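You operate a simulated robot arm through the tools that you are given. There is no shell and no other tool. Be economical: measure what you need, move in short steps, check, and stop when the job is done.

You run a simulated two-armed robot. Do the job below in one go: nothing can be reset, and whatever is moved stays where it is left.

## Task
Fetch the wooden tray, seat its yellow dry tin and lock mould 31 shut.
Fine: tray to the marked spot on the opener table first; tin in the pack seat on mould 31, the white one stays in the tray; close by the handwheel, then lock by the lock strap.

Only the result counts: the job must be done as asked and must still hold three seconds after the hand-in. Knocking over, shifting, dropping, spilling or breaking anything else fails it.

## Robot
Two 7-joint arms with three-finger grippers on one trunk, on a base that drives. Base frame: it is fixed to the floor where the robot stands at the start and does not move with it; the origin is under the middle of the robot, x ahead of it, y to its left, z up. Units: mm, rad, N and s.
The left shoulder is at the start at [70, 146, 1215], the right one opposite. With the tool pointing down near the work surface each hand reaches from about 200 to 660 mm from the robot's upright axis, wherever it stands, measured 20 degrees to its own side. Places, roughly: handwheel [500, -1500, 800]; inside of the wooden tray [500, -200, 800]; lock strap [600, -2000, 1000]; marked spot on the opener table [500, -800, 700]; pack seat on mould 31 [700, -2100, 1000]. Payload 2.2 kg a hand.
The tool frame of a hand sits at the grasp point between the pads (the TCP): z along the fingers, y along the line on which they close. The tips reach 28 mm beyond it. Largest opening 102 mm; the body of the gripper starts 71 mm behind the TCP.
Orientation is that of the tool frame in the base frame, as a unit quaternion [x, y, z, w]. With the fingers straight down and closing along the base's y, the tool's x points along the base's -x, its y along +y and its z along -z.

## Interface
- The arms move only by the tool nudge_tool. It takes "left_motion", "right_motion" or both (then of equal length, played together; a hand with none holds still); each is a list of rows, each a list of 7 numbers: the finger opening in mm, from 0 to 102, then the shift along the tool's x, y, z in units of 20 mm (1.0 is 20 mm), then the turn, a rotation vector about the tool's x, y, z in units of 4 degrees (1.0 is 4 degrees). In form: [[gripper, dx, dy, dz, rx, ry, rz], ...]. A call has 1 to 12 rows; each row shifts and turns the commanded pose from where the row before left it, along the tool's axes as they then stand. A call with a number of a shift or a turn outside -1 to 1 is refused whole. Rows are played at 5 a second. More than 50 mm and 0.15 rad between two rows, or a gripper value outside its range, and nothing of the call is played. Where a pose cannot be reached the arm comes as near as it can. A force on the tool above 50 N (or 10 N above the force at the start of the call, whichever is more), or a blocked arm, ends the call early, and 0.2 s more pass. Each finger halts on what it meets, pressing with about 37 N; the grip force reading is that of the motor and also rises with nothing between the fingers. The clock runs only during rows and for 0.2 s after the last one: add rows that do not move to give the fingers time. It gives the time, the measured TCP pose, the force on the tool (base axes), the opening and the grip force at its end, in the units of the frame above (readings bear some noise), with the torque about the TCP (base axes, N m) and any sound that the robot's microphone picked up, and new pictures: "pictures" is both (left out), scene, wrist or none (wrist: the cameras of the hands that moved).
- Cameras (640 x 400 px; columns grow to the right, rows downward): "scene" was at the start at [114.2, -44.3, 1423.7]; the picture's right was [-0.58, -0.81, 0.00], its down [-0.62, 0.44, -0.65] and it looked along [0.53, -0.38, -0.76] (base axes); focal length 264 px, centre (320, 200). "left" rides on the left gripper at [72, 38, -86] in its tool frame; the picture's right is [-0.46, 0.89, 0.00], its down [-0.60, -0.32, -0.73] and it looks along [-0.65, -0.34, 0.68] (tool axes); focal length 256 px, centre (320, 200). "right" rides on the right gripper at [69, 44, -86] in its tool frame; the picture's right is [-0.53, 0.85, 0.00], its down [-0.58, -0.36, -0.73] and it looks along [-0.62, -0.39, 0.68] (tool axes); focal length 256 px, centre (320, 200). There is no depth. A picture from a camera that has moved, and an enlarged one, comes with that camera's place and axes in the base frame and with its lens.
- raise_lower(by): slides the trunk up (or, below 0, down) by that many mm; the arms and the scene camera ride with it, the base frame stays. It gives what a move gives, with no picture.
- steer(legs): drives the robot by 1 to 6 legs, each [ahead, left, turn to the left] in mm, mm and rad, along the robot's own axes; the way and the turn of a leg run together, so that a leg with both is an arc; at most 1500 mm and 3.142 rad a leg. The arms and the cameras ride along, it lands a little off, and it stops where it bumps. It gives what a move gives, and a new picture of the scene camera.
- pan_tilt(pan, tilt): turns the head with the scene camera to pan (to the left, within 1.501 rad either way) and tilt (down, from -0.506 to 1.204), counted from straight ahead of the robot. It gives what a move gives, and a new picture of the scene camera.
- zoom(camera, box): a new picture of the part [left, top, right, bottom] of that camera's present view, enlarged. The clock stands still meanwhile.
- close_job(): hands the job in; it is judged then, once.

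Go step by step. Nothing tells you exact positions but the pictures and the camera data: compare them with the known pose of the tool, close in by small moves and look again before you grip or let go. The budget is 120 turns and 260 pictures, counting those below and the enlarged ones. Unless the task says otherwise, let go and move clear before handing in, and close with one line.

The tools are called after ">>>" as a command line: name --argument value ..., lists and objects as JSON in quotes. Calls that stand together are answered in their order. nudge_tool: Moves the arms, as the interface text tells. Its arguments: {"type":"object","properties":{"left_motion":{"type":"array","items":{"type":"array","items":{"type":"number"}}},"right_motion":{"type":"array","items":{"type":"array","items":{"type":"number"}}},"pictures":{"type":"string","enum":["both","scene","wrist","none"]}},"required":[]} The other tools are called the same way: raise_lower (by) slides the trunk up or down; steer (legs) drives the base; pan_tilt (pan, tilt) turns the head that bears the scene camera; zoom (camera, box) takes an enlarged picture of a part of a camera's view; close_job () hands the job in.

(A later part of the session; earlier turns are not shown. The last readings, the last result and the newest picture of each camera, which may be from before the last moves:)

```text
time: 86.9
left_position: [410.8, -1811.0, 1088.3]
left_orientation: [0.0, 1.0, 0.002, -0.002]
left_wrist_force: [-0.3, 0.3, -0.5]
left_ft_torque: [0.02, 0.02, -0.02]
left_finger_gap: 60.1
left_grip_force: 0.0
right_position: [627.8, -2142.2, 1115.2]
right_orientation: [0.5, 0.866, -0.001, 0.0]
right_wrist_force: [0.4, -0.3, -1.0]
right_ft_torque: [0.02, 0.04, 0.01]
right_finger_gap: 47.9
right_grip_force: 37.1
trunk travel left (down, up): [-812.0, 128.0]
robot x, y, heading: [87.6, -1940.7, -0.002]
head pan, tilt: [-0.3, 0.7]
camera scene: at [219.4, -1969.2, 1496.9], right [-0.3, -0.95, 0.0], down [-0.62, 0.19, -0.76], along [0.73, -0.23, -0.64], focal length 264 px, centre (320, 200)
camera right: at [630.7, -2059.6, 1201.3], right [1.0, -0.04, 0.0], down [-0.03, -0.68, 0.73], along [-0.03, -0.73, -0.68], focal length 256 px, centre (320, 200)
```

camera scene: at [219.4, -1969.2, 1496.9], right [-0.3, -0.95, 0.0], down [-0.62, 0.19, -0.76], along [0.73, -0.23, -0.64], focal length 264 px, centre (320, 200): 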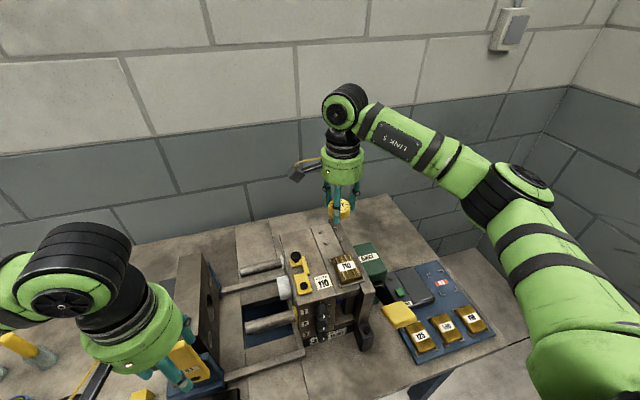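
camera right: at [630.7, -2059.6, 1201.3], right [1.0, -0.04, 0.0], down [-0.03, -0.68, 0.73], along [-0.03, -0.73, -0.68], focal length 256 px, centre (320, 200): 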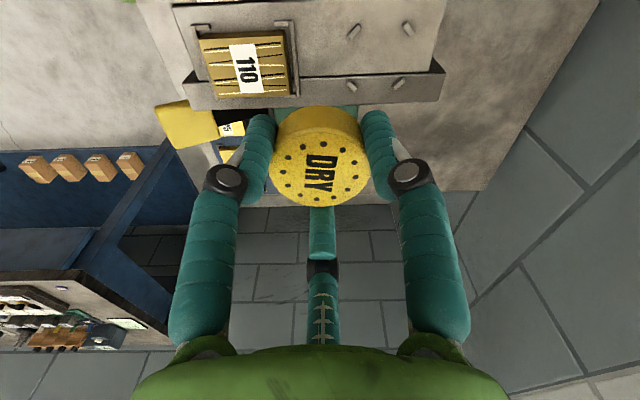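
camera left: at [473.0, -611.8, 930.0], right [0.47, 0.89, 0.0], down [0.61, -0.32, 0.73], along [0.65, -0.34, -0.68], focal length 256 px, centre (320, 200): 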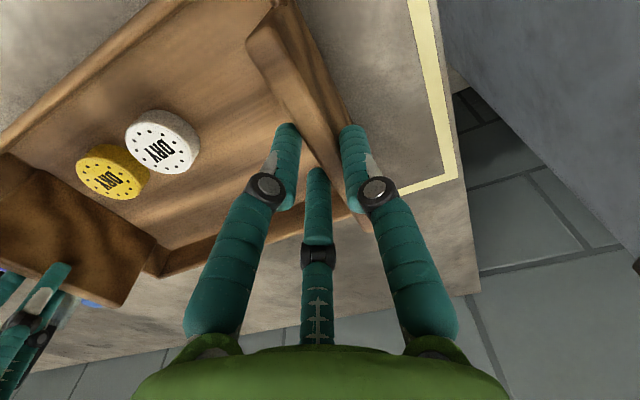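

The wrist camera shows the empty seat's four posts clearly, centred at about (676, −2139). I'm enlarging it to see their shape and height.

>>> zoom --camera "right" --box '[310, 0, 450, 110]'

>>> zoom --camera "scene" --box '[270, 190, 390, 350]'

```text
3.64 times, centred on (380, 55) of right
camera zoom: at [630.7, -2059.6, 1201.3], right [1.0, -0.04, 0.0], down [-0.03, -0.68, 0.73], along [-0.03, -0.73, -0.68], focal length 931 px, centre (102, 727)
```

zoom: 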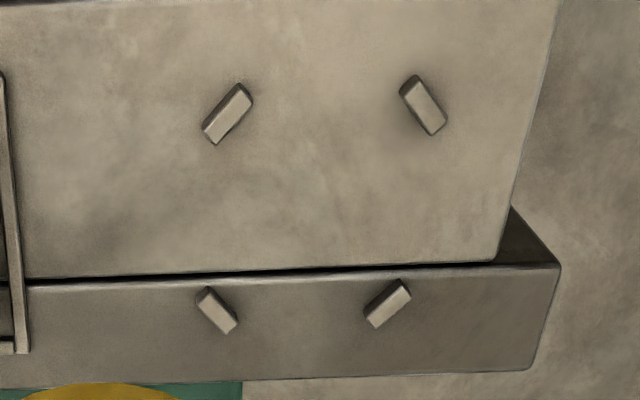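

```text
2.50 times, centred on (330, 270) of scene
camera zoom: at [219.4, -1969.2, 1496.9], right [-0.3, -0.95, 0.0], down [-0.62, 0.19, -0.76], along [0.73, -0.23, -0.64], focal length 659 px, centre (295, 25)
```

zoom: 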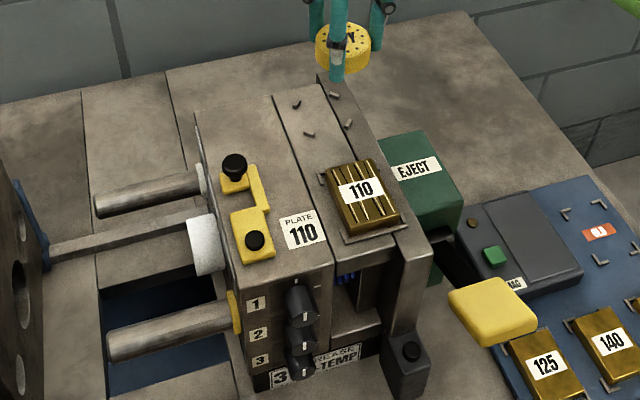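

The seat is a 43 mm square of low tangential posts, so the 48 mm tin fits with about 3.5 mm slack. I'm moving over it at z 1014.

>>> nudge_tool --right_motion '[[30, -0.38, 0.75, 0, 0, 0, 0], [30, -0.38, 0.75, 0, 0, 0, 0], [30, -0.38, 0.75, 0.5, 0, 0, 0], [30, 0, 0, 0.9, 0, 0, 0], [30, 0, 0, 0.9, 0, 0, 0], [30, 0, 0, 0.9, 0, 0, 0], [30, 0, 0, 0.9, 0, 0, 0], [30, 0, 0, 0.9, 0, 0, 0], [30, 0, 0, 0, 0, 0, 0]]' --pictures "wrist"

>>> zoom --camera "scene" --box '[270, 160, 390, 310]'

```text
time: 88.9
left_position: [410.5, -1811.4, 1088.5]
left_orientation: [-0.001, 1.0, 0.001, 0.0]
left_wrist_force: [0.8, -0.5, 0.3]
left_ft_torque: [0.0, -0.02, -0.02]
left_finger_gap: 59.9
left_grip_force: 0.0
right_position: [678.8, -2141.5, 1013.2]
right_orientation: [0.5, 0.866, -0.002, 0.001]
right_wrist_force: [-0.7, -0.9, -1.2]
right_ft_torque: [0.0, 0.02, 0.0]
right_finger_gap: 48.0
right_grip_force: 36.9
trunk travel left (down, up): [-812.0, 128.0]
robot x, y, heading: [88.2, -1943.5, -0.006]
head pan, tilt: [-0.3, 0.7]
camera right: at [682.2, -2058.8, 1100.9], right [1.0, -0.04, 0.0], down [-0.03, -0.68, 0.73], along [-0.03, -0.73, -0.68], focal length 256 px, centre (320, 200)
```

right: 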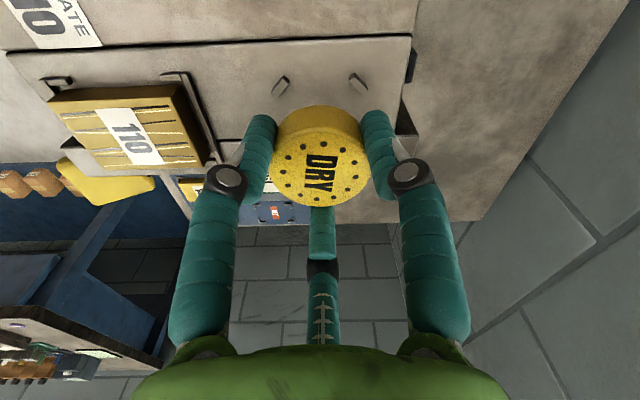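

```text
2.67 times, centred on (330, 235) of scene
camera zoom: at [218.5, -1969.2, 1497.0], right [-0.3, -0.95, 0.0], down [-0.62, 0.19, -0.77], along [0.73, -0.23, -0.64], focal length 703 px, centre (293, 107)
```

zoom: 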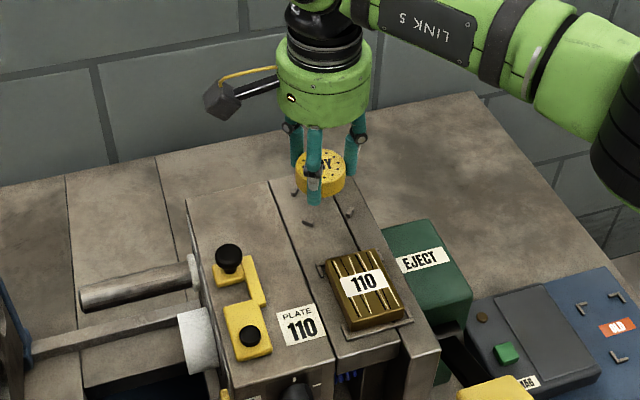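

Alignment in x is right; a 1.5 mm correction in y. I'm lowering toward the post tops in small steps.

>>> nudge_tool --right_motion '[[30, 0.065, 0.04, 0.4, 0, 0, 0], [30, 0, 0, 0.4, 0, 0, 0], [30, 0, 0, 0, 0, 0, 0]]' --pictures "wrist"

>>> zoom --camera "scene" --box '[300, 180, 360, 230]'

```text
time: 89.7
left_position: [411.6, -1811.2, 1088.6]
left_orientation: [-0.001, 1.0, 0.0, -0.001]
left_wrist_force: [-0.2, -0.4, 0.4]
left_ft_torque: [-0.03, 0.0, -0.04]
left_finger_gap: 60.1
left_grip_force: 0.1
right_position: [678.2, -2140.3, 998.1]
right_orientation: [0.5, 0.866, -0.001, 0.002]
right_wrist_force: [1.1, -0.2, 0.1]
right_ft_torque: [0.02, 0.0, -0.02]
right_finger_gap: 47.8
right_grip_force: 37.2
trunk travel left (down, up): [-812.0, 128.0]
robot x, y, heading: [86.1, -1943.7, -0.003]
head pan, tilt: [-0.3, 0.7]
camera right: at [681.9, -2057.2, 1084.7], right [1.0, -0.04, 0.0], down [-0.03, -0.68, 0.73], along [-0.03, -0.73, -0.68], focal length 256 px, centre (320, 200)
```

right: 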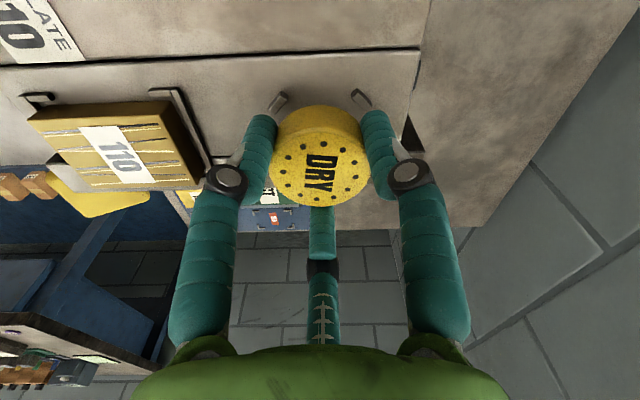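

```text
8.00 times, centred on (330, 205) of scene
camera zoom: at [218.4, -1969.3, 1497.0], right [-0.3, -0.95, 0.0], down [-0.62, 0.19, -0.77], along [0.73, -0.23, -0.64], focal length 2109 px, centre (240, 160)
```

zoom: 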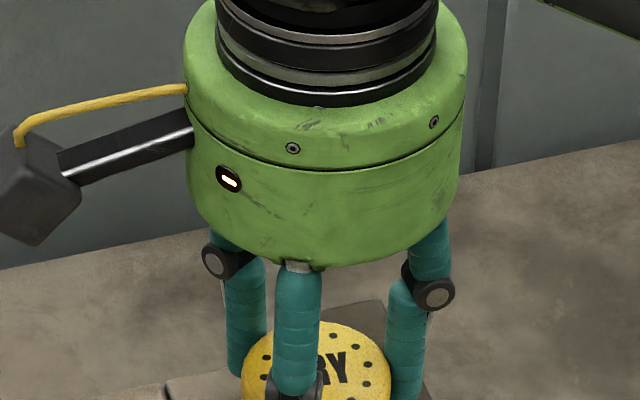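

The posts sit symmetrically around the tin. I'm lowering further in small steps, watching force.

>>> nudge_tool --right_motion '[[30, 0, 0, 0.2, 0, 0, 0], [30, 0, 0, 0.2, 0, 0, 0], [30, 0, 0, 0, 0, 0, 0]]' --pictures "wrist"

>>> zoom --camera "scene" --box '[300, 200, 360, 250]'

```text
time: 90.5
left_position: [411.1, -1810.4, 1088.7]
left_orientation: [0.0, 1.0, 0.001, -0.001]
left_wrist_force: [0.2, -0.5, 0.1]
left_ft_torque: [-0.03, 0.01, -0.03]
left_finger_gap: 59.7
left_grip_force: 0.0
right_position: [677.9, -2140.1, 991.0]
right_orientation: [0.5, 0.866, -0.002, 0.0]
right_wrist_force: [0.7, -0.1, -0.1]
right_ft_torque: [0.04, 0.02, 0.0]
right_finger_gap: 47.8
right_grip_force: 36.9
trunk travel left (down, up): [-812.0, 128.0]
robot x, y, heading: [83.3, -1942.7, 0.002]
head pan, tilt: [-0.3, 0.7]
camera right: at [681.0, -2057.5, 1078.1], right [1.0, -0.04, 0.0], down [-0.03, -0.68, 0.73], along [-0.03, -0.73, -0.68], focal length 256 px, centre (320, 200)
```

right: 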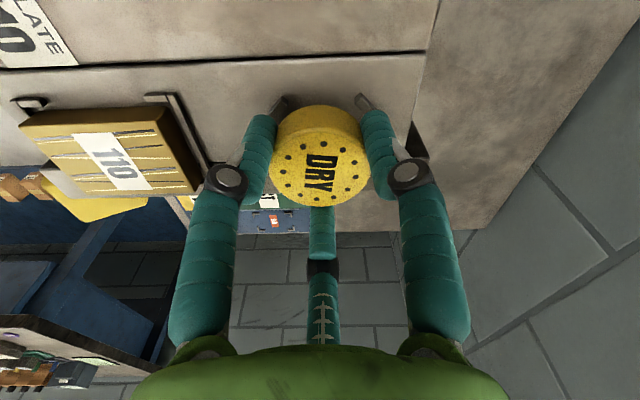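

```text
8.00 times, centred on (330, 225) of scene
camera zoom: at [218.6, -1969.3, 1497.0], right [-0.3, -0.95, 0.0], down [-0.62, 0.19, -0.76], along [0.73, -0.23, -0.64], focal length 2109 px, centre (240, 0)
```

zoom: 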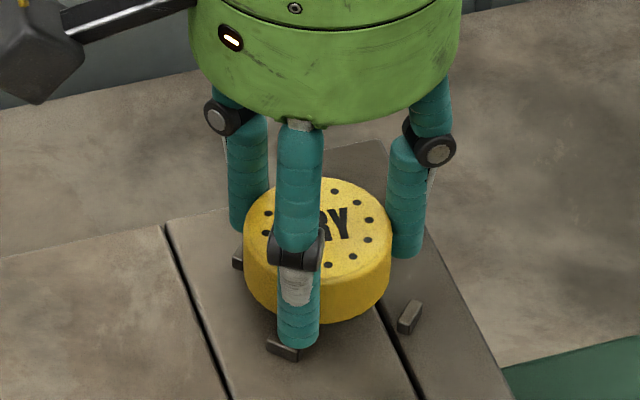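

Nearly on the posts, within about 2 mm laterally. I'm creeping down with force checks.

>>> nudge_tool --right_motion '[[30, -0.03, -0.02, 0.15, 0, 0, 0], [30, 0, 0, 0, 0, 0, 0]]' --pictures "none"

>>> nudge_tool --right_motion '[[30, 0, 0, 0.15, 0, 0, 0], [30, 0, 0, 0, 0, 0, 0]]' --pictures "none"

>>> zoom --camera "scene" --box '[300, 200, 360, 250]'

```text
time: 91.1
left_position: [411.1, -1811.4, 1089.4]
left_orientation: [0.0, 1.0, 0.001, -0.001]
left_wrist_force: [0.5, 0.3, 0.1]
left_ft_torque: [0.01, -0.05, -0.01]
left_finger_gap: 60.1
left_grip_force: 0.2
right_position: [677.8, -2141.6, 988.0]
right_orientation: [0.5, 0.866, -0.001, 0.0]
right_wrist_force: [0.4, -0.4, -0.8]
right_ft_torque: [-0.02, 0.0, 0.04]
right_finger_gap: 47.8
right_grip_force: 37.4
trunk travel left (down, up): [-812.0, 128.0]
robot x, y, heading: [84.1, -1944.4, -0.001]
head pan, tilt: [-0.3, 0.7]
```

```text
time: 91.7
left_position: [410.4, -1810.0, 1088.7]
left_orientation: [0.0, 1.0, 0.0, -0.001]
left_wrist_force: [-0.2, 0.6, -0.4]
left_ft_torque: [-0.01, 0.01, 0.0]
left_finger_gap: 60.0
left_grip_force: 0.1
right_position: [676.7, -2141.4, 985.3]
right_orientation: [0.5, 0.866, -0.002, 0.001]
right_wrist_force: [0.2, 0.0, -1.0]
right_ft_torque: [0.03, 0.01, 0.0]
right_finger_gap: 47.8
right_grip_force: 37.3
trunk travel left (down, up): [-812.0, 128.0]
robot x, y, heading: [87.7, -1942.0, -0.001]
head pan, tilt: [-0.3, 0.7]
```

```text
8.00 times, centred on (330, 225) of scene
camera zoom: at [218.6, -1969.3, 1497.0], right [-0.3, -0.95, 0.0], down [-0.62, 0.19, -0.76], along [0.73, -0.23, -0.64], focal length 2109 px, centre (240, 0)
```

zoom: 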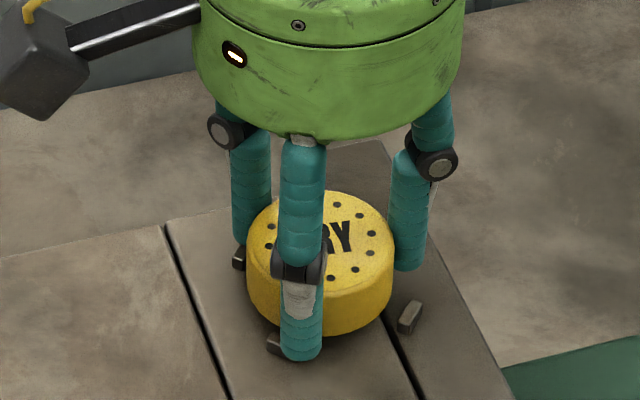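

Still no contact and the alignment looks good; continuing down.

>>> nudge_tool --right_motion '[[30, 0, 0, 0.15, 0, 0, 0], [30, 0, 0, 0, 0, 0, 0]]' --pictures "none"

>>> nudge_tool --right_motion '[[30, 0, 0, 0.15, 0, 0, 0], [30, 0, 0, 0, 0, 0, 0]]' --pictures "wrist"

>>> zoom --camera "scene" --box '[300, 200, 360, 250]'

```text
time: 92.3
left_position: [411.1, -1810.8, 1089.4]
left_orientation: [0.0, 1.0, 0.001, 0.0]
left_wrist_force: [-0.6, -0.2, 0.7]
left_ft_torque: [-0.03, 0.02, -0.03]
left_finger_gap: 60.2
left_grip_force: 0.1
right_position: [678.2, -2141.0, 982.4]
right_orientation: [0.499, 0.866, -0.001, 0.002]
right_wrist_force: [1.1, -0.6, 4.1]
right_ft_torque: [0.04, 0.13, 0.05]
right_finger_gap: 47.9
right_grip_force: 37.3
trunk travel left (down, up): [-812.0, 128.0]
robot x, y, heading: [86.6, -1946.7, -0.006]
head pan, tilt: [-0.3, 0.7]
```

```text
time: 92.9
left_position: [410.0, -1811.7, 1090.8]
left_orientation: [0.0, 1.0, 0.0, 0.0]
left_wrist_force: [-0.1, 0.0, -0.6]
left_ft_torque: [0.01, 0.01, -0.02]
left_finger_gap: 60.0
left_grip_force: 0.1
right_position: [677.6, -2141.8, 984.6]
right_orientation: [0.501, 0.866, 0.001, 0.004]
right_wrist_force: [5.2, -5.7, 20.4]
right_ft_torque: [0.26, 0.38, 0.19]
right_finger_gap: 48.1
right_grip_force: 37.3
trunk travel left (down, up): [-812.0, 128.0]
robot x, y, heading: [89.3, -1940.9, -0.003]
head pan, tilt: [-0.3, 0.7]
camera right: at [680.8, -2058.9, 1069.4], right [1.0, -0.04, 0.01], down [-0.03, -0.68, 0.73], along [-0.03, -0.73, -0.68], focal length 256 px, centre (320, 200)
```

right: 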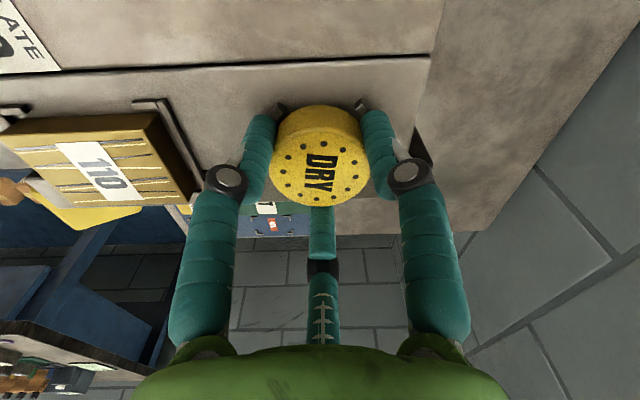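

```text
8.00 times, centred on (330, 225) of scene
camera zoom: at [216.2, -1969.6, 1497.5], right [-0.3, -0.95, 0.0], down [-0.61, 0.19, -0.77], along [0.73, -0.23, -0.64], focal length 2109 px, centre (240, 0)
```

zoom: 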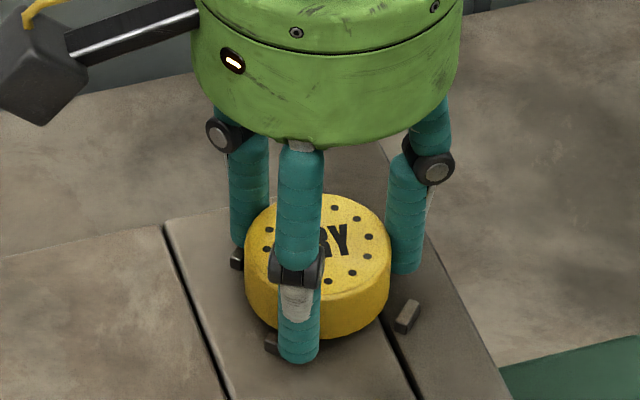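

A light contact at one finger, at tip height about 955, which matches the block's top surface. I'm unloading slightly, nudging 1 mm toward −y, and releasing the tin.

>>> nudge_tool --right_motion '[[30, -0.04, -0.025, -0.1, 0, 0, 0], [30, 0, 0, 0, 0, 0, 0], [56, 0, 0, 0, 0, 0, 0], [60, 0, 0, 0, 0, 0, 0], [60, 0, 0, 0, 0, 0, 0]]' --pictures "wrist"

>>> zoom --camera "scene" --box '[300, 200, 360, 250]'

```text
time: 94.1
left_position: [410.6, -1810.8, 1088.6]
left_orientation: [0.0, 1.0, 0.002, -0.001]
left_wrist_force: [-0.1, 0.0, -0.2]
left_ft_torque: [0.03, -0.04, -0.01]
left_finger_gap: 60.2
left_grip_force: 0.1
right_position: [676.6, -2142.0, 980.9]
right_orientation: [0.5, 0.866, -0.002, 0.0]
right_wrist_force: [2.7, -2.8, 6.3]
right_ft_torque: [0.05, -0.16, -0.15]
right_finger_gap: 60.3
right_grip_force: 0.2
trunk travel left (down, up): [-812.0, 128.0]
robot x, y, heading: [87.3, -1944.9, -0.002]
head pan, tilt: [-0.3, 0.7]
camera right: at [679.4, -2059.3, 1067.3], right [1.0, -0.04, 0.0], down [-0.03, -0.68, 0.73], along [-0.03, -0.73, -0.68], focal length 256 px, centre (320, 200)
```

right: 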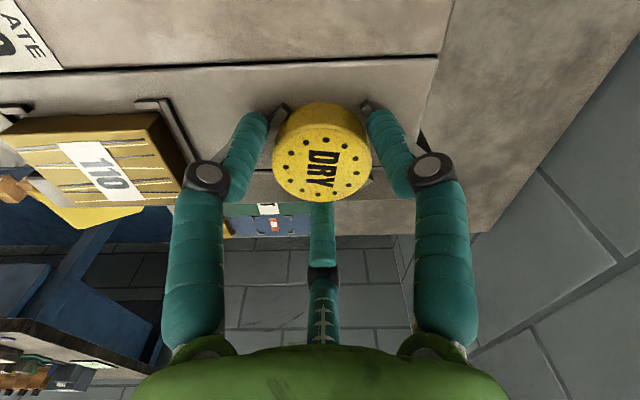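

```text
8.00 times, centred on (330, 225) of scene
camera zoom: at [217.0, -1969.7, 1497.1], right [-0.3, -0.95, 0.0], down [-0.61, 0.19, -0.77], along [0.73, -0.23, -0.64], focal length 2109 px, centre (240, 0)
```

zoom: 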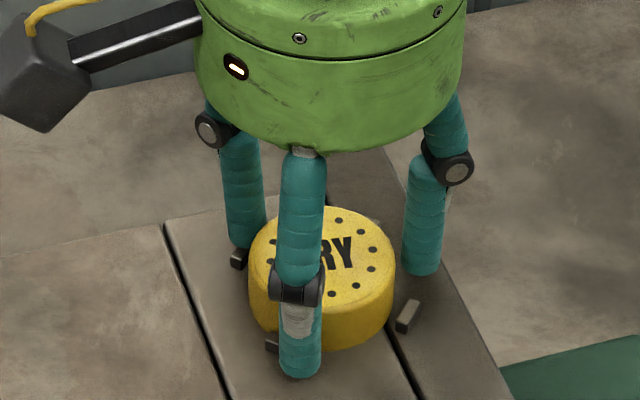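

The tin has settled about 6 mm between the posts. I'm lifting the hand straight off and inspecting.

>>> nudge_tool --right_motion '[[62, 0, 0, -0.3, 0, 0, 0], [66, 0, 0, -0.6, 0, 0, 0], [66, 0, 0, -1, 0, 0, 0], [66, 0, 0, -1, 0, 0, 0], [66, 0, 0, -1, 0, 0, 0], [66, 0, 0, -1, 0, 0, 0]]' --pictures "none"

>>> zoom --camera "right" --box '[220, 0, 440, 150]'

>>> zoom --camera "scene" --box '[270, 190, 390, 290]'

```text
time: 95.5
left_position: [410.2, -1810.9, 1088.0]
left_orientation: [0.0, 1.0, 0.002, 0.0]
left_wrist_force: [0.6, 0.3, -0.1]
left_ft_torque: [0.0, -0.05, 0.01]
left_finger_gap: 60.1
left_grip_force: 0.1
right_position: [676.5, -2141.0, 1079.8]
right_orientation: [0.5, 0.866, -0.001, 0.001]
right_wrist_force: [-0.4, 0.0, -0.3]
right_ft_torque: [0.0, -0.02, -0.01]
right_finger_gap: 66.0
right_grip_force: 0.0
trunk travel left (down, up): [-812.0, 128.0]
robot x, y, heading: [86.8, -1944.5, -0.001]
head pan, tilt: [-0.3, 0.7]
```

```text
2.67 times, centred on (330, 75) of right
camera zoom: at [680.5, -2058.4, 1166.3], right [1.0, -0.04, 0.0], down [-0.03, -0.68, 0.73], along [-0.03, -0.73, -0.68], focal length 683 px, centre (293, 533)
```

zoom: 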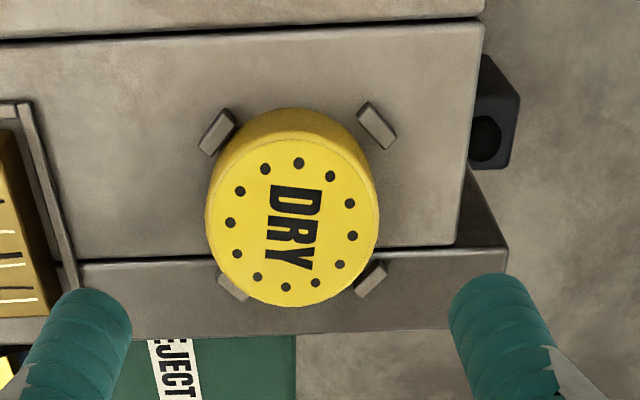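

```text
4.00 times, centred on (330, 240) of scene
camera zoom: at [218.1, -1969.1, 1497.0], right [-0.3, -0.95, 0.0], down [-0.61, 0.19, -0.77], along [0.73, -0.23, -0.64], focal length 1055 px, centre (280, 40)
```

zoom: 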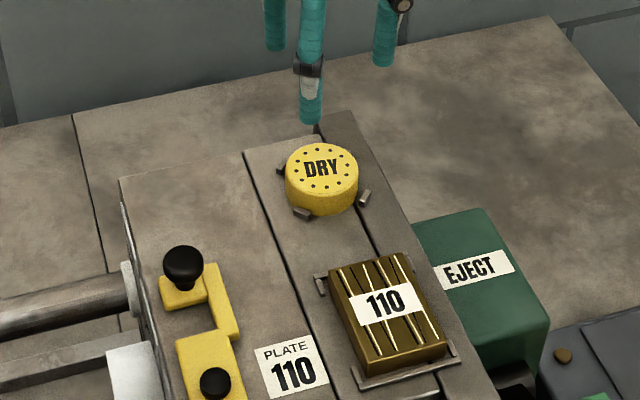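

The tin sits flat in the pack seat between its four posts. Next the handwheel: I'm retracting the right hand and driving left toward the wheel.

>>> nudge_tool --right_motion '[[66, 0, 0, -1, 0, 0, 0], [66, 0, 0, -1, 0, 0, 0], [66, 0.5, -0.86, 0, 0, 0, 0], [66, 0.5, -0.86, 0, 0, 0, 0], [66, 0.5, -0.86, 0, 0, 0, 0], [66, 0.5, -0.86, 0, 0, 0, 0], [66, 0.5, -0.86, 0, 0, 0, 0], [66, 0.5, -0.86, 0, 0, 0, 0], [66, 0.5, -0.86, 0, 0, 0, 0], [66, 0.5, -0.86, 0, 0, 0, 0], [66, 0.5, -0.86, 0, 0, 0, 0], [66, 0.5, -0.86, 0, 0, 0, 0]]' --pictures "none"

>>> steer --legs '[[-60, 0, 0], [0, 320, 0]]'

>>> pan_tilt --pan 0 --tilt 0.9

```text
time: 98.1
left_position: [410.5, -1811.2, 1088.5]
left_orientation: [0.0, 1.0, 0.0, -0.001]
left_wrist_force: [0.2, 0.1, 0.0]
left_ft_torque: [0.03, -0.03, -0.01]
left_finger_gap: 60.1
left_grip_force: 0.1
right_position: [476.2, -2138.9, 1118.9]
right_orientation: [0.5, 0.866, -0.001, 0.001]
right_wrist_force: [-0.2, 0.0, 0.6]
right_ft_torque: [0.0, -0.01, 0.0]
right_finger_gap: 65.9
right_grip_force: 0.0
trunk travel left (down, up): [-812.0, 128.0]
robot x, y, heading: [86.7, -1944.4, -0.003]
head pan, tilt: [-0.3, 0.7]
```

```text
time: 100.8
left_position: [350.6, -1498.3, 1088.6]
left_orientation: [0.001, 1.0, 0.003, -0.001]
left_wrist_force: [0.8, -0.4, -0.5]
left_ft_torque: [0.01, 0.04, 0.01]
left_finger_gap: 60.2
left_grip_force: 0.1
right_position: [416.2, -1824.6, 1117.6]
right_orientation: [0.5, 0.866, -0.002, 0.0]
right_wrist_force: [0.7, 0.0, 0.0]
right_ft_torque: [0.02, -0.01, -0.01]
right_finger_gap: 66.4
right_grip_force: 0.0
trunk travel left (down, up): [-812.0, 128.0]
robot x, y, heading: [25.2, -1628.5, -0.003]
head pan, tilt: [-0.3, 0.7]
camera scene: at [158.6, -1657.0, 1496.9], right [-0.3, -0.95, 0.0], down [-0.62, 0.19, -0.76], along [0.73, -0.23, -0.64], focal length 264 px, centre (320, 200)
```

scene: 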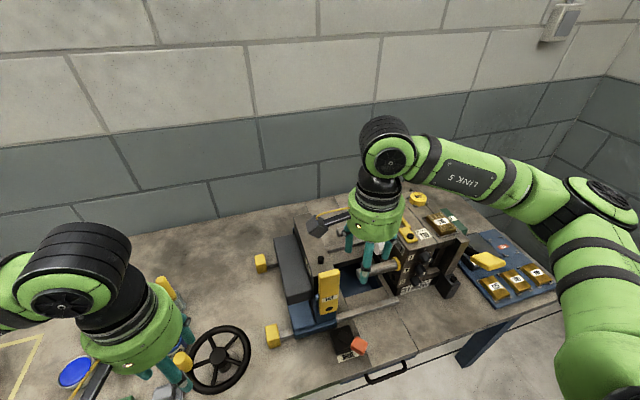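

```text
time: 101.6
left_position: [350.5, -1496.4, 1088.5]
left_orientation: [0.001, 1.0, 0.0, 0.0]
left_wrist_force: [0.1, 0.2, 0.1]
left_ft_torque: [-0.03, -0.01, 0.01]
left_finger_gap: 60.0
left_grip_force: 0.0
right_position: [415.9, -1822.9, 1117.7]
right_orientation: [0.5, 0.866, -0.002, 0.001]
right_wrist_force: [0.4, 0.2, -0.3]
right_ft_torque: [-0.02, -0.01, 0.04]
right_finger_gap: 66.1
right_grip_force: 0.1
trunk travel left (down, up): [-812.0, 128.0]
robot x, y, heading: [25.0, -1630.1, -0.001]
head pan, tilt: [0.0, 0.901]
camera scene: at [152.6, -1628.9, 1480.9], right [0.0, -1.0, 0.0], down [-0.78, 0.0, -0.62], along [0.62, 0.0, -0.78], focal length 264 px, centre (320, 200)
```

scene: 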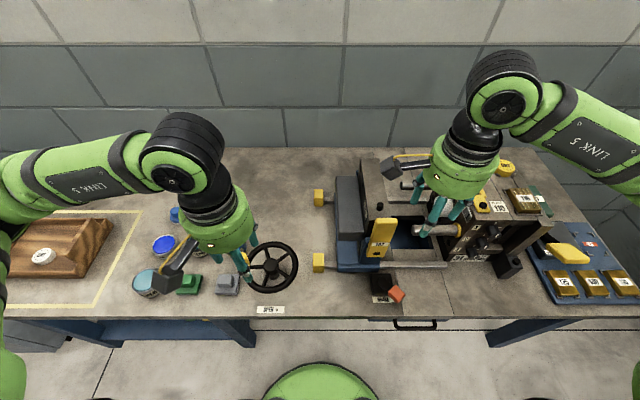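

>>> zoom --camera "scene" --box '[200, 210, 320, 330]'

>>> zoom --camera "left" --box '[0, 0, 640, 400]'

>>> zoom --camera "scene" --box '[300, 150, 560, 320]'

```text
3.33 times, centred on (260, 270) of scene
camera zoom: at [152.6, -1628.9, 1480.9], right [0.0, -1.0, 0.0], down [-0.78, 0.0, -0.62], along [0.62, 0.0, -0.78], focal length 879 px, centre (520, -33)
```

zoom: 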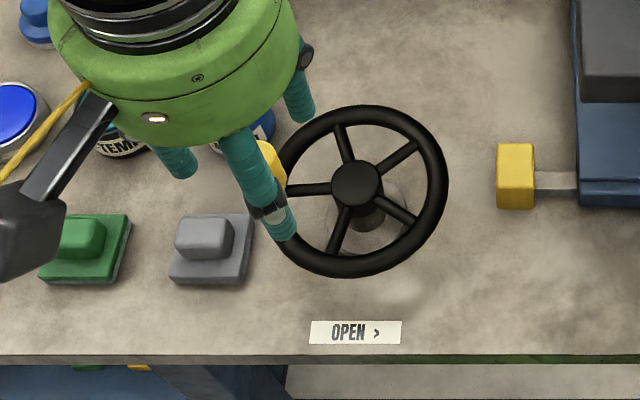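

```text
1.00 times, centred on (320, 200) of left (not enlarged: the box is as wide or as high as the picture)
camera zoom: at [279.3, -1457.3, 1175.1], right [0.47, 0.88, 0.0], down [0.6, -0.32, 0.73], along [0.65, -0.34, -0.68], focal length 256 px, centre (320, 200)
```

zoom: 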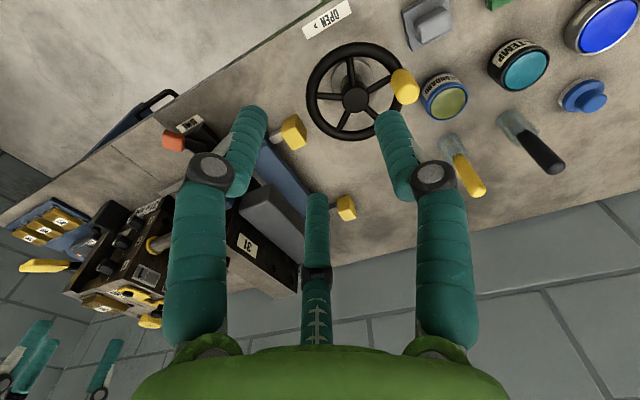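

```text
2.35 times, centred on (430, 235) of scene
camera zoom: at [152.6, -1628.9, 1480.9], right [0.0, -1.0, 0.0], down [-0.78, 0.0, -0.62], along [0.62, 0.0, -0.78], focal length 620 px, centre (61, 118)
```

zoom: 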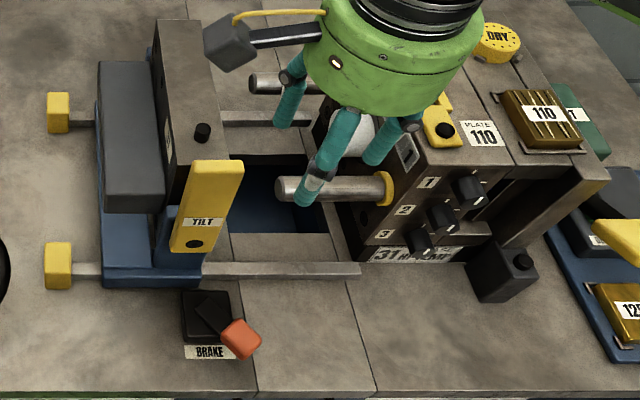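

The wheel has a vertical axis, hub at about (468, −1492, 791), with a yellow spinner knob at about (468, −1423); the label "OPEN >" means closing is clockwise from above. I'm moving the left hand above the knob.

>>> nudge_tool --left_motion '[[60, -0.59, 0.365, 0.94, 0, 0, 0], [60, -0.59, 0.365, 0.94, 0, 0, 0], [60, -0.59, 0.365, 0.94, 0, 0, 0], [60, -0.59, 0.365, 0.94, 0, 0, 0], [60, -0.59, 0.365, 0.94, 0, 0, 0], [60, -0.59, 0.365, 0.94, 0, 0, 0], [60, -0.59, 0.365, 0.94, 0, 0, 0], [60, -0.59, 0.365, 0.94, 0, 0, 0], [60, -0.59, 0.365, 0.94, 0, 0, 0], [60, -0.59, 0.365, 0.94, 0, 0, 0]]' --pictures "wrist"

>>> zoom --camera "scene" --box '[170, 180, 350, 320]'

```text
time: 103.8
left_position: [468.9, -1421.7, 903.2]
left_orientation: [0.001, 1.0, 0.001, -0.001]
left_wrist_force: [0.2, -1.3, 0.5]
left_ft_torque: [-0.02, 0.01, -0.02]
left_finger_gap: 59.9
left_grip_force: 0.0
right_position: [418.0, -1823.5, 1118.7]
right_orientation: [0.5, 0.866, -0.001, 0.002]
right_wrist_force: [0.2, 0.7, -0.5]
right_ft_torque: [0.0, 0.0, 0.0]
right_finger_gap: 65.7
right_grip_force: 0.1
trunk travel left (down, up): [-812.0, 128.0]
robot x, y, heading: [27.5, -1630.4, 0.001]
head pan, tilt: [0.0, 0.901]
camera left: at [398.2, -1382.3, 989.4], right [0.47, 0.88, 0.0], down [0.6, -0.32, 0.73], along [0.65, -0.34, -0.68], focal length 256 px, centre (320, 200)
```

left: 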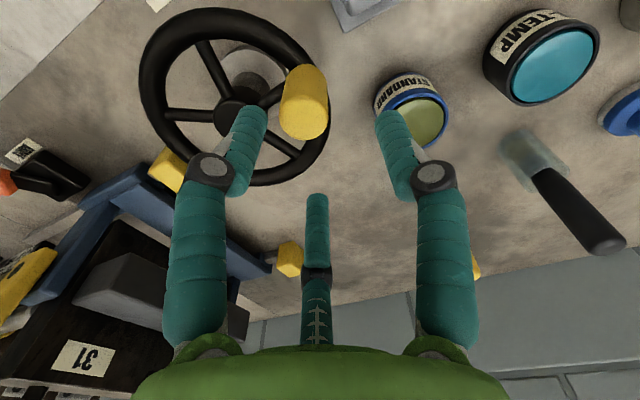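

```text
2.86 times, centred on (260, 250) of scene
camera zoom: at [153.3, -1629.3, 1480.8], right [0.0, -1.0, 0.0], down [-0.78, 0.0, -0.62], along [0.62, 0.0, -0.78], focal length 753 px, centre (491, 57)
```

zoom: 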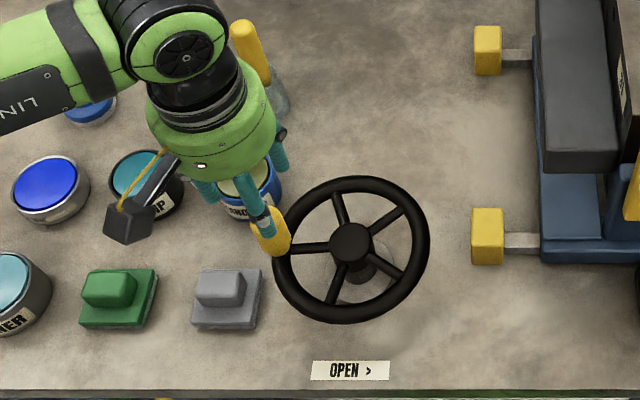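

The knob is roughly 28 mm thick, top at about z 843. I'm lowering around it partway to check centring.

>>> nudge_tool --left_motion '[[64, 0.2, -0.21, 0.3, 0, 0, 0], [64, 0, 0, 0.7, 0, 0, 0], [64, 0, 0, 0.7, 0, 0, 0], [64, 0, 0, 0.5, 0, 0, 0], [64, 0, 0, 0, 0, 0, 0]]' --pictures "wrist"

>>> zoom --camera "scene" --box '[200, 200, 320, 310]'

```text
time: 105.0
left_position: [464.0, -1427.2, 857.0]
left_orientation: [0.001, 1.0, 0.001, 0.0]
left_wrist_force: [0.0, -0.7, 1.4]
left_ft_torque: [-0.01, -0.01, 0.01]
left_finger_gap: 64.2
left_grip_force: 0.0
right_position: [416.8, -1824.2, 1118.4]
right_orientation: [0.5, 0.866, -0.002, 0.0]
right_wrist_force: [0.1, 0.1, -0.5]
right_ft_torque: [0.03, 0.02, -0.05]
right_finger_gap: 66.0
right_grip_force: 0.0
trunk travel left (down, up): [-812.0, 128.0]
robot x, y, heading: [25.7, -1632.4, -0.002]
head pan, tilt: [0.0, 0.901]
camera left: at [393.4, -1388.3, 943.1], right [0.47, 0.88, 0.0], down [0.6, -0.32, 0.73], along [0.65, -0.34, -0.68], focal length 256 px, centre (320, 200)
```

left: 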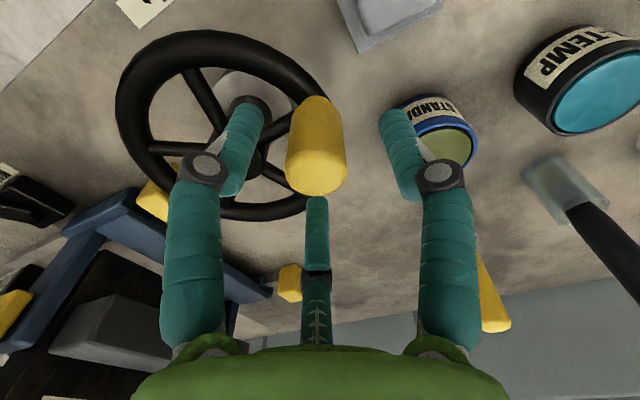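

```text
3.64 times, centred on (260, 255) of scene
camera zoom: at [152.6, -1629.6, 1480.8], right [0.0, -1.0, 0.0], down [-0.78, 0.0, -0.62], along [0.62, 0.0, -0.78], focal length 959 px, centre (538, 0)
```

zoom: 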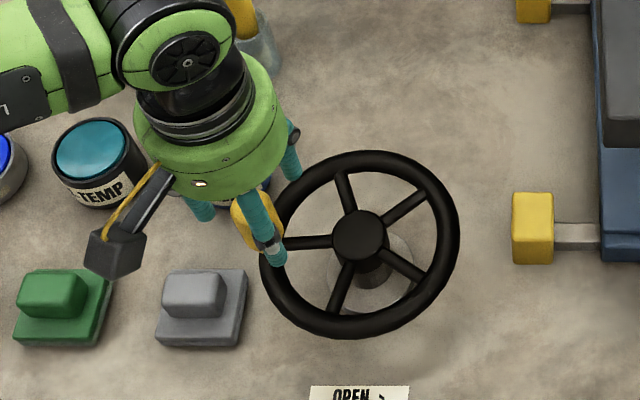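

The knob is centred in the fingers. I'm lowering until the tips are just above the rim, then closing to a loose cage around the knob.

>>> nudge_tool --left_motion '[[64, 0, 0, 0.4, 0, 0, 0], [64, 0, 0, 0.4, 0, 0, 0], [50, 0, 0, 0, 0, 0, 0], [40, 0, 0, 0, 0, 0, 0], [34, 0, 0, 0, 0, 0, 0], [34, 0, 0, 0, 0, 0, 0]]' --pictures "wrist"

```text
time: 106.4
left_position: [464.1, -1427.1, 839.6]
left_orientation: [0.001, 1.0, 0.001, 0.0]
left_wrist_force: [-0.2, -0.7, -1.2]
left_ft_torque: [0.0, 0.01, 0.02]
left_finger_gap: 34.8
left_grip_force: 0.6
right_position: [416.9, -1823.5, 1117.5]
right_orientation: [0.5, 0.866, -0.001, 0.001]
right_wrist_force: [0.4, 1.2, -0.7]
right_ft_torque: [-0.03, 0.04, 0.0]
right_finger_gap: 66.1
right_grip_force: 0.2
trunk travel left (down, up): [-812.0, 128.0]
robot x, y, heading: [28.1, -1631.1, -0.001]
head pan, tilt: [0.0, 0.901]
camera left: at [392.7, -1388.8, 926.9], right [0.47, 0.88, 0.0], down [0.6, -0.32, 0.73], along [0.65, -0.34, -0.68], focal length 256 px, centre (320, 200)
```

left: 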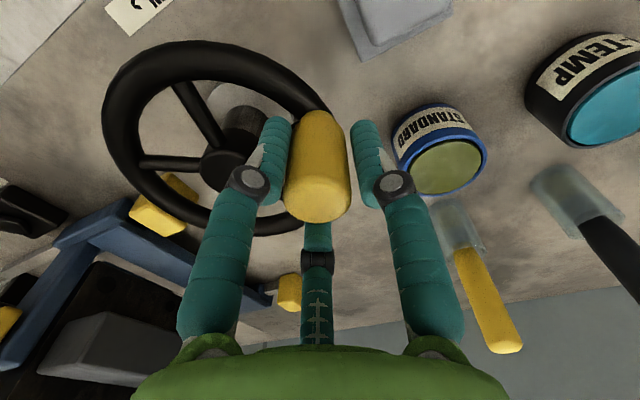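

The fingers cage the knob. I'm turning clockwise a quarter turn as a test.

>>> nudge_tool --left_motion '[[37, -0.867, -0.114, 0, 0, 0, 0], [37, -0.808, -0.335, 0, 0, 0, 0], [37, -0.694, -0.532, 0, 0, 0, 0], [37, -0.532, -0.694, 0, 0, 0, 0], [37, -0.335, -0.808, 0, 0, 0, 0], [37, -0.114, -0.867, 0, 0, 0, 0], [37, 0, 0, 0, 0, 0, 0]]' --pictures "both"

```text
time: 108.0
left_position: [532.3, -1496.7, 839.7]
left_orientation: [0.001, 1.0, 0.001, 0.0]
left_wrist_force: [0.3, -0.5, -0.1]
left_ft_torque: [-0.03, 0.0, -0.01]
left_finger_gap: 37.1
left_grip_force: 0.0
right_position: [417.5, -1823.5, 1118.0]
right_orientation: [0.5, 0.866, -0.001, 0.001]
right_wrist_force: [-0.4, -0.6, 0.3]
right_ft_torque: [-0.01, -0.03, 0.01]
right_finger_gap: 66.1
right_grip_force: 0.0
trunk travel left (down, up): [-812.0, 128.0]
robot x, y, heading: [26.3, -1630.8, -0.002]
head pan, tilt: [0.0, 0.901]
camera scene: at [152.6, -1629.3, 1480.8], right [0.0, -1.0, 0.0], down [-0.78, 0.0, -0.62], along [0.62, 0.0, -0.78], focal length 264 px, centre (320, 200)
camera left: at [460.5, -1457.4, 926.8], right [0.47, 0.88, 0.0], down [0.6, -0.32, 0.73], along [0.65, -0.34, -0.68], focal length 256 px, centre (320, 200)
```

scene: 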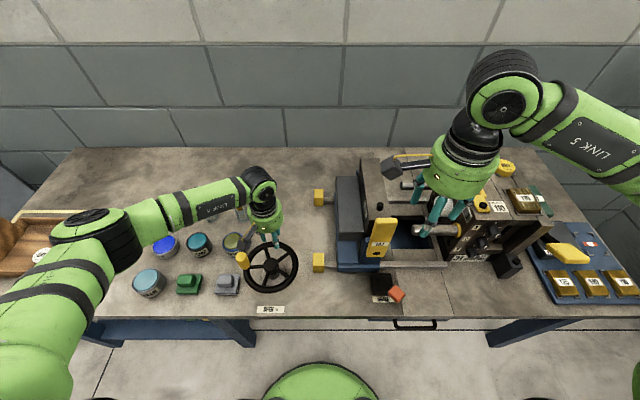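
left: 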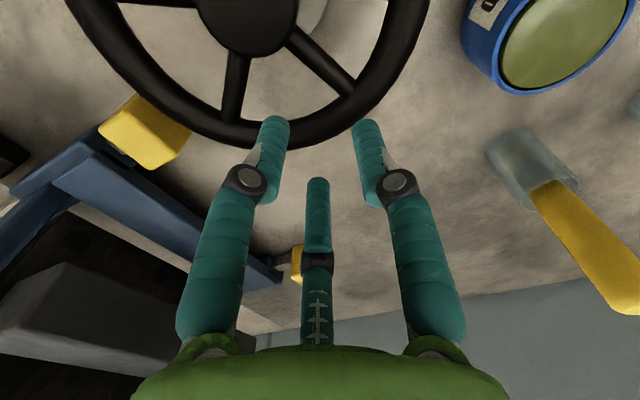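

The knob slipped out between the fingers, so a loose cage doesn't work; I'll grip it. I'm raising, returning above the knob and checking.

>>> nudge_tool --left_motion '[[60, 0, 0, -1, 0, 0, 0], [60, 0, 0, -1, 0, 0, 0], [60, 0, 0, -0.5, 0, 0, 0], [60, 0.85, 0.86, 0, 0, 0, 0], [60, 0.85, 0.86, 0, 0, 0, 0], [60, 0.85, 0.86, 0, 0, 0, 0], [60, 0.85, 0.86, 0, 0, 0, 0], [60, 0, 0, 0.6, 0, 0, 0], [60, 0, 0, 0.6, 0, 0, 0], [60, 0, 0, 0, 0, 0, 0]]' --pictures "wrist"

>>> zoom --camera "scene" --box '[200, 200, 320, 310]'

```text
time: 110.2
left_position: [464.0, -1426.2, 866.4]
left_orientation: [0.0, 1.0, 0.0, 0.0]
left_wrist_force: [0.3, -0.8, -0.6]
left_ft_torque: [0.0, -0.01, 0.02]
left_finger_gap: 59.8
left_grip_force: 0.0
right_position: [416.6, -1823.1, 1117.9]
right_orientation: [0.5, 0.866, -0.002, 0.002]
right_wrist_force: [0.5, 0.0, -0.1]
right_ft_torque: [-0.03, -0.06, 0.01]
right_finger_gap: 66.0
right_grip_force: 0.0
trunk travel left (down, up): [-812.0, 128.0]
robot x, y, heading: [22.4, -1632.5, -0.002]
head pan, tilt: [0.0, 0.901]
camera left: at [393.8, -1387.7, 952.1], right [0.47, 0.88, 0.0], down [0.6, -0.32, 0.73], along [0.65, -0.34, -0.68], focal length 256 px, centre (320, 200)
```

left: 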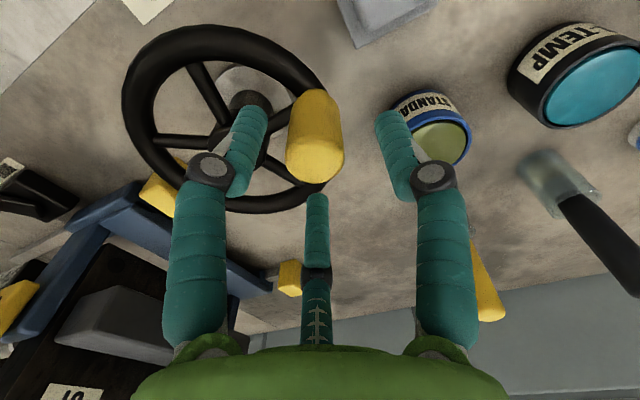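

```text
3.64 times, centred on (260, 255) of scene
camera zoom: at [152.1, -1629.3, 1480.9], right [0.0, -1.0, 0.0], down [-0.78, 0.0, -0.62], along [0.62, 0.0, -0.78], focal length 959 px, centre (538, 0)
```

zoom: 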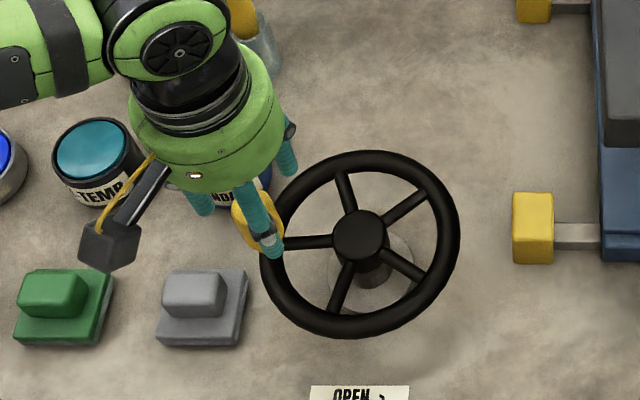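

The wheel hasn't moved. I'm lowering again and gripping the knob firmly.

>>> nudge_tool --left_motion '[[60, 0, 0, 0.5, 0, 0, 0], [60, 0, 0, 0.5, 0, 0, 0], [60, 0, 0, 0.45, 0, 0, 0], [40, 0, 0, 0, 0, 0, 0], [20, 0, 0, 0, 0, 0, 0], [0, 0, 0, 0, 0, 0, 0], [0, 0, 0, 0, 0, 0, 0]]' --pictures "wrist"

```text
time: 111.8
left_position: [462.5, -1427.7, 836.5]
left_orientation: [0.001, 1.0, 0.001, -0.002]
left_wrist_force: [-6.7, -7.3, -6.1]
left_ft_torque: [-0.42, 0.24, 0.03]
left_finger_gap: 30.8
left_grip_force: 44.9
right_position: [415.7, -1824.6, 1118.1]
right_orientation: [0.5, 0.866, 0.0, 0.001]
right_wrist_force: [0.7, -0.8, 0.1]
right_ft_torque: [-0.03, -0.01, 0.0]
right_finger_gap: 65.8
right_grip_force: 0.0
trunk travel left (down, up): [-812.0, 128.0]
robot x, y, heading: [29.0, -1631.2, -0.005]
head pan, tilt: [0.0, 0.901]
camera left: at [391.9, -1389.1, 923.6], right [0.47, 0.88, 0.0], down [0.61, -0.32, 0.73], along [0.64, -0.34, -0.68], focal length 256 px, centre (320, 200)
```

left: 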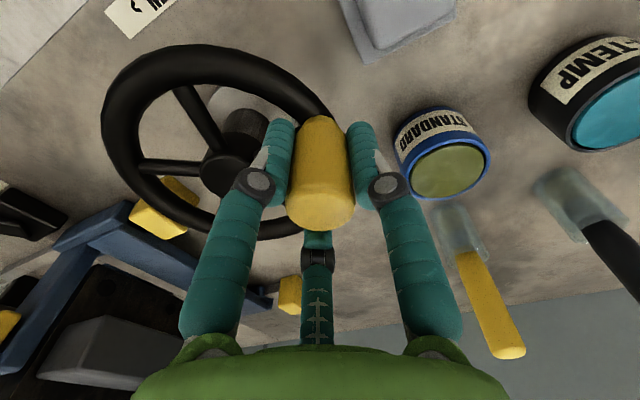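

Gripped at 31 mm. Turning clockwise 45° to test.

>>> nudge_tool --left_motion '[[0, -0.867, -0.114, 0, 0, 0, 0], [0, -0.808, -0.335, 0, 0, 0, 0], [0, -0.694, -0.532, 0, 0, 0, 0], [0, 0, 0, 0, 0, 0, 0]]' --pictures "wrist"

```text
time: 112.8
left_position: [510.0, -1444.5, 837.8]
left_orientation: [0.0, 1.0, 0.002, -0.001]
left_wrist_force: [-5.8, 2.1, -9.8]
left_ft_torque: [0.19, 0.35, 0.0]
left_finger_gap: 28.9
left_grip_force: 44.8
right_position: [417.9, -1824.1, 1118.5]
right_orientation: [0.5, 0.866, -0.002, 0.001]
right_wrist_force: [0.4, 0.9, 0.6]
right_ft_torque: [0.0, 0.0, 0.0]
right_finger_gap: 65.9
right_grip_force: 0.2
trunk travel left (down, up): [-812.0, 128.0]
robot x, y, heading: [24.6, -1627.3, 0.001]
head pan, tilt: [0.0, 0.901]
camera left: at [438.7, -1405.4, 923.8], right [0.47, 0.89, 0.0], down [0.6, -0.32, 0.73], along [0.65, -0.34, -0.68], focal length 256 px, centre (320, 200)
```

left: 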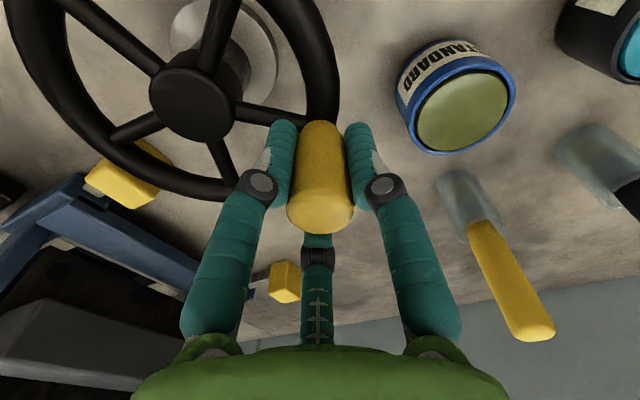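

The wheel turns with the hand. I'm continuing clockwise through 180° more.

>>> nudge_tool --left_motion '[[0, -0.532, -0.694, 0, 0, 0, 0], [0, -0.335, -0.808, 0, 0, 0, 0], [0, -0.114, -0.867, 0, 0, 0, 0], [0, 0.114, -0.867, 0, 0, 0, 0], [0, 0.335, -0.808, 0, 0, 0, 0], [0, 0.532, -0.694, 0, 0, 0, 0], [0, 0.694, -0.532, 0, 0, 0, 0], [0, 0.808, -0.335, 0, 0, 0, 0], [0, 0.867, -0.114, 0, 0, 0, 0], [0, 0.867, 0.114, 0, 0, 0, 0], [0, 0.808, 0.335, 0, 0, 0, 0], [0, 0.694, 0.532, 0, 0, 0, 0]]' --pictures "both"

```text
time: 115.4
left_position: [414.7, -1540.2, 836.7]
left_orientation: [0.0, 1.0, 0.002, -0.004]
left_wrist_force: [-1.5, -9.2, -14.4]
left_ft_torque: [-0.74, 0.06, 0.0]
left_finger_gap: 28.5
left_grip_force: 44.7
right_position: [417.6, -1825.5, 1117.4]
right_orientation: [0.5, 0.866, -0.001, 0.0]
right_wrist_force: [0.2, -0.2, -0.1]
right_ft_torque: [-0.02, -0.01, -0.01]
right_finger_gap: 66.3
right_grip_force: 0.2
trunk travel left (down, up): [-812.0, 128.0]
robot x, y, heading: [25.2, -1632.3, -0.004]
head pan, tilt: [0.0, 0.901]
camera scene: at [153.3, -1630.2, 1480.5], right [0.0, -1.0, 0.0], down [-0.78, 0.0, -0.62], along [0.62, 0.0, -0.78], focal length 264 px, centre (320, 200)
camera left: at [344.1, -1502.0, 924.6], right [0.47, 0.88, 0.0], down [0.61, -0.32, 0.72], along [0.64, -0.34, -0.69], focal length 256 px, centre (320, 200)
```

scene: 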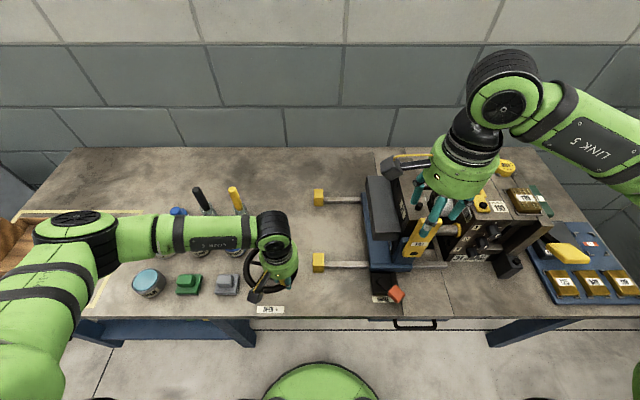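
left: 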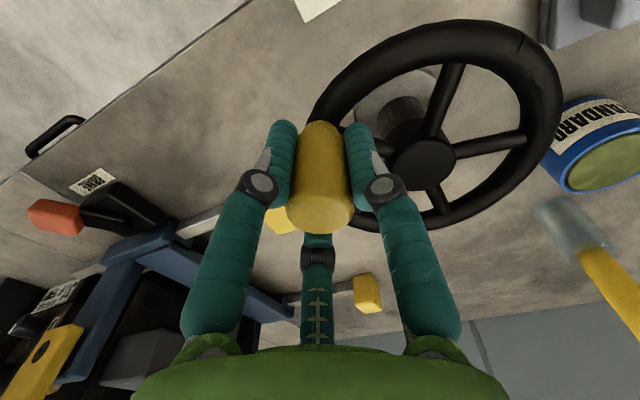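

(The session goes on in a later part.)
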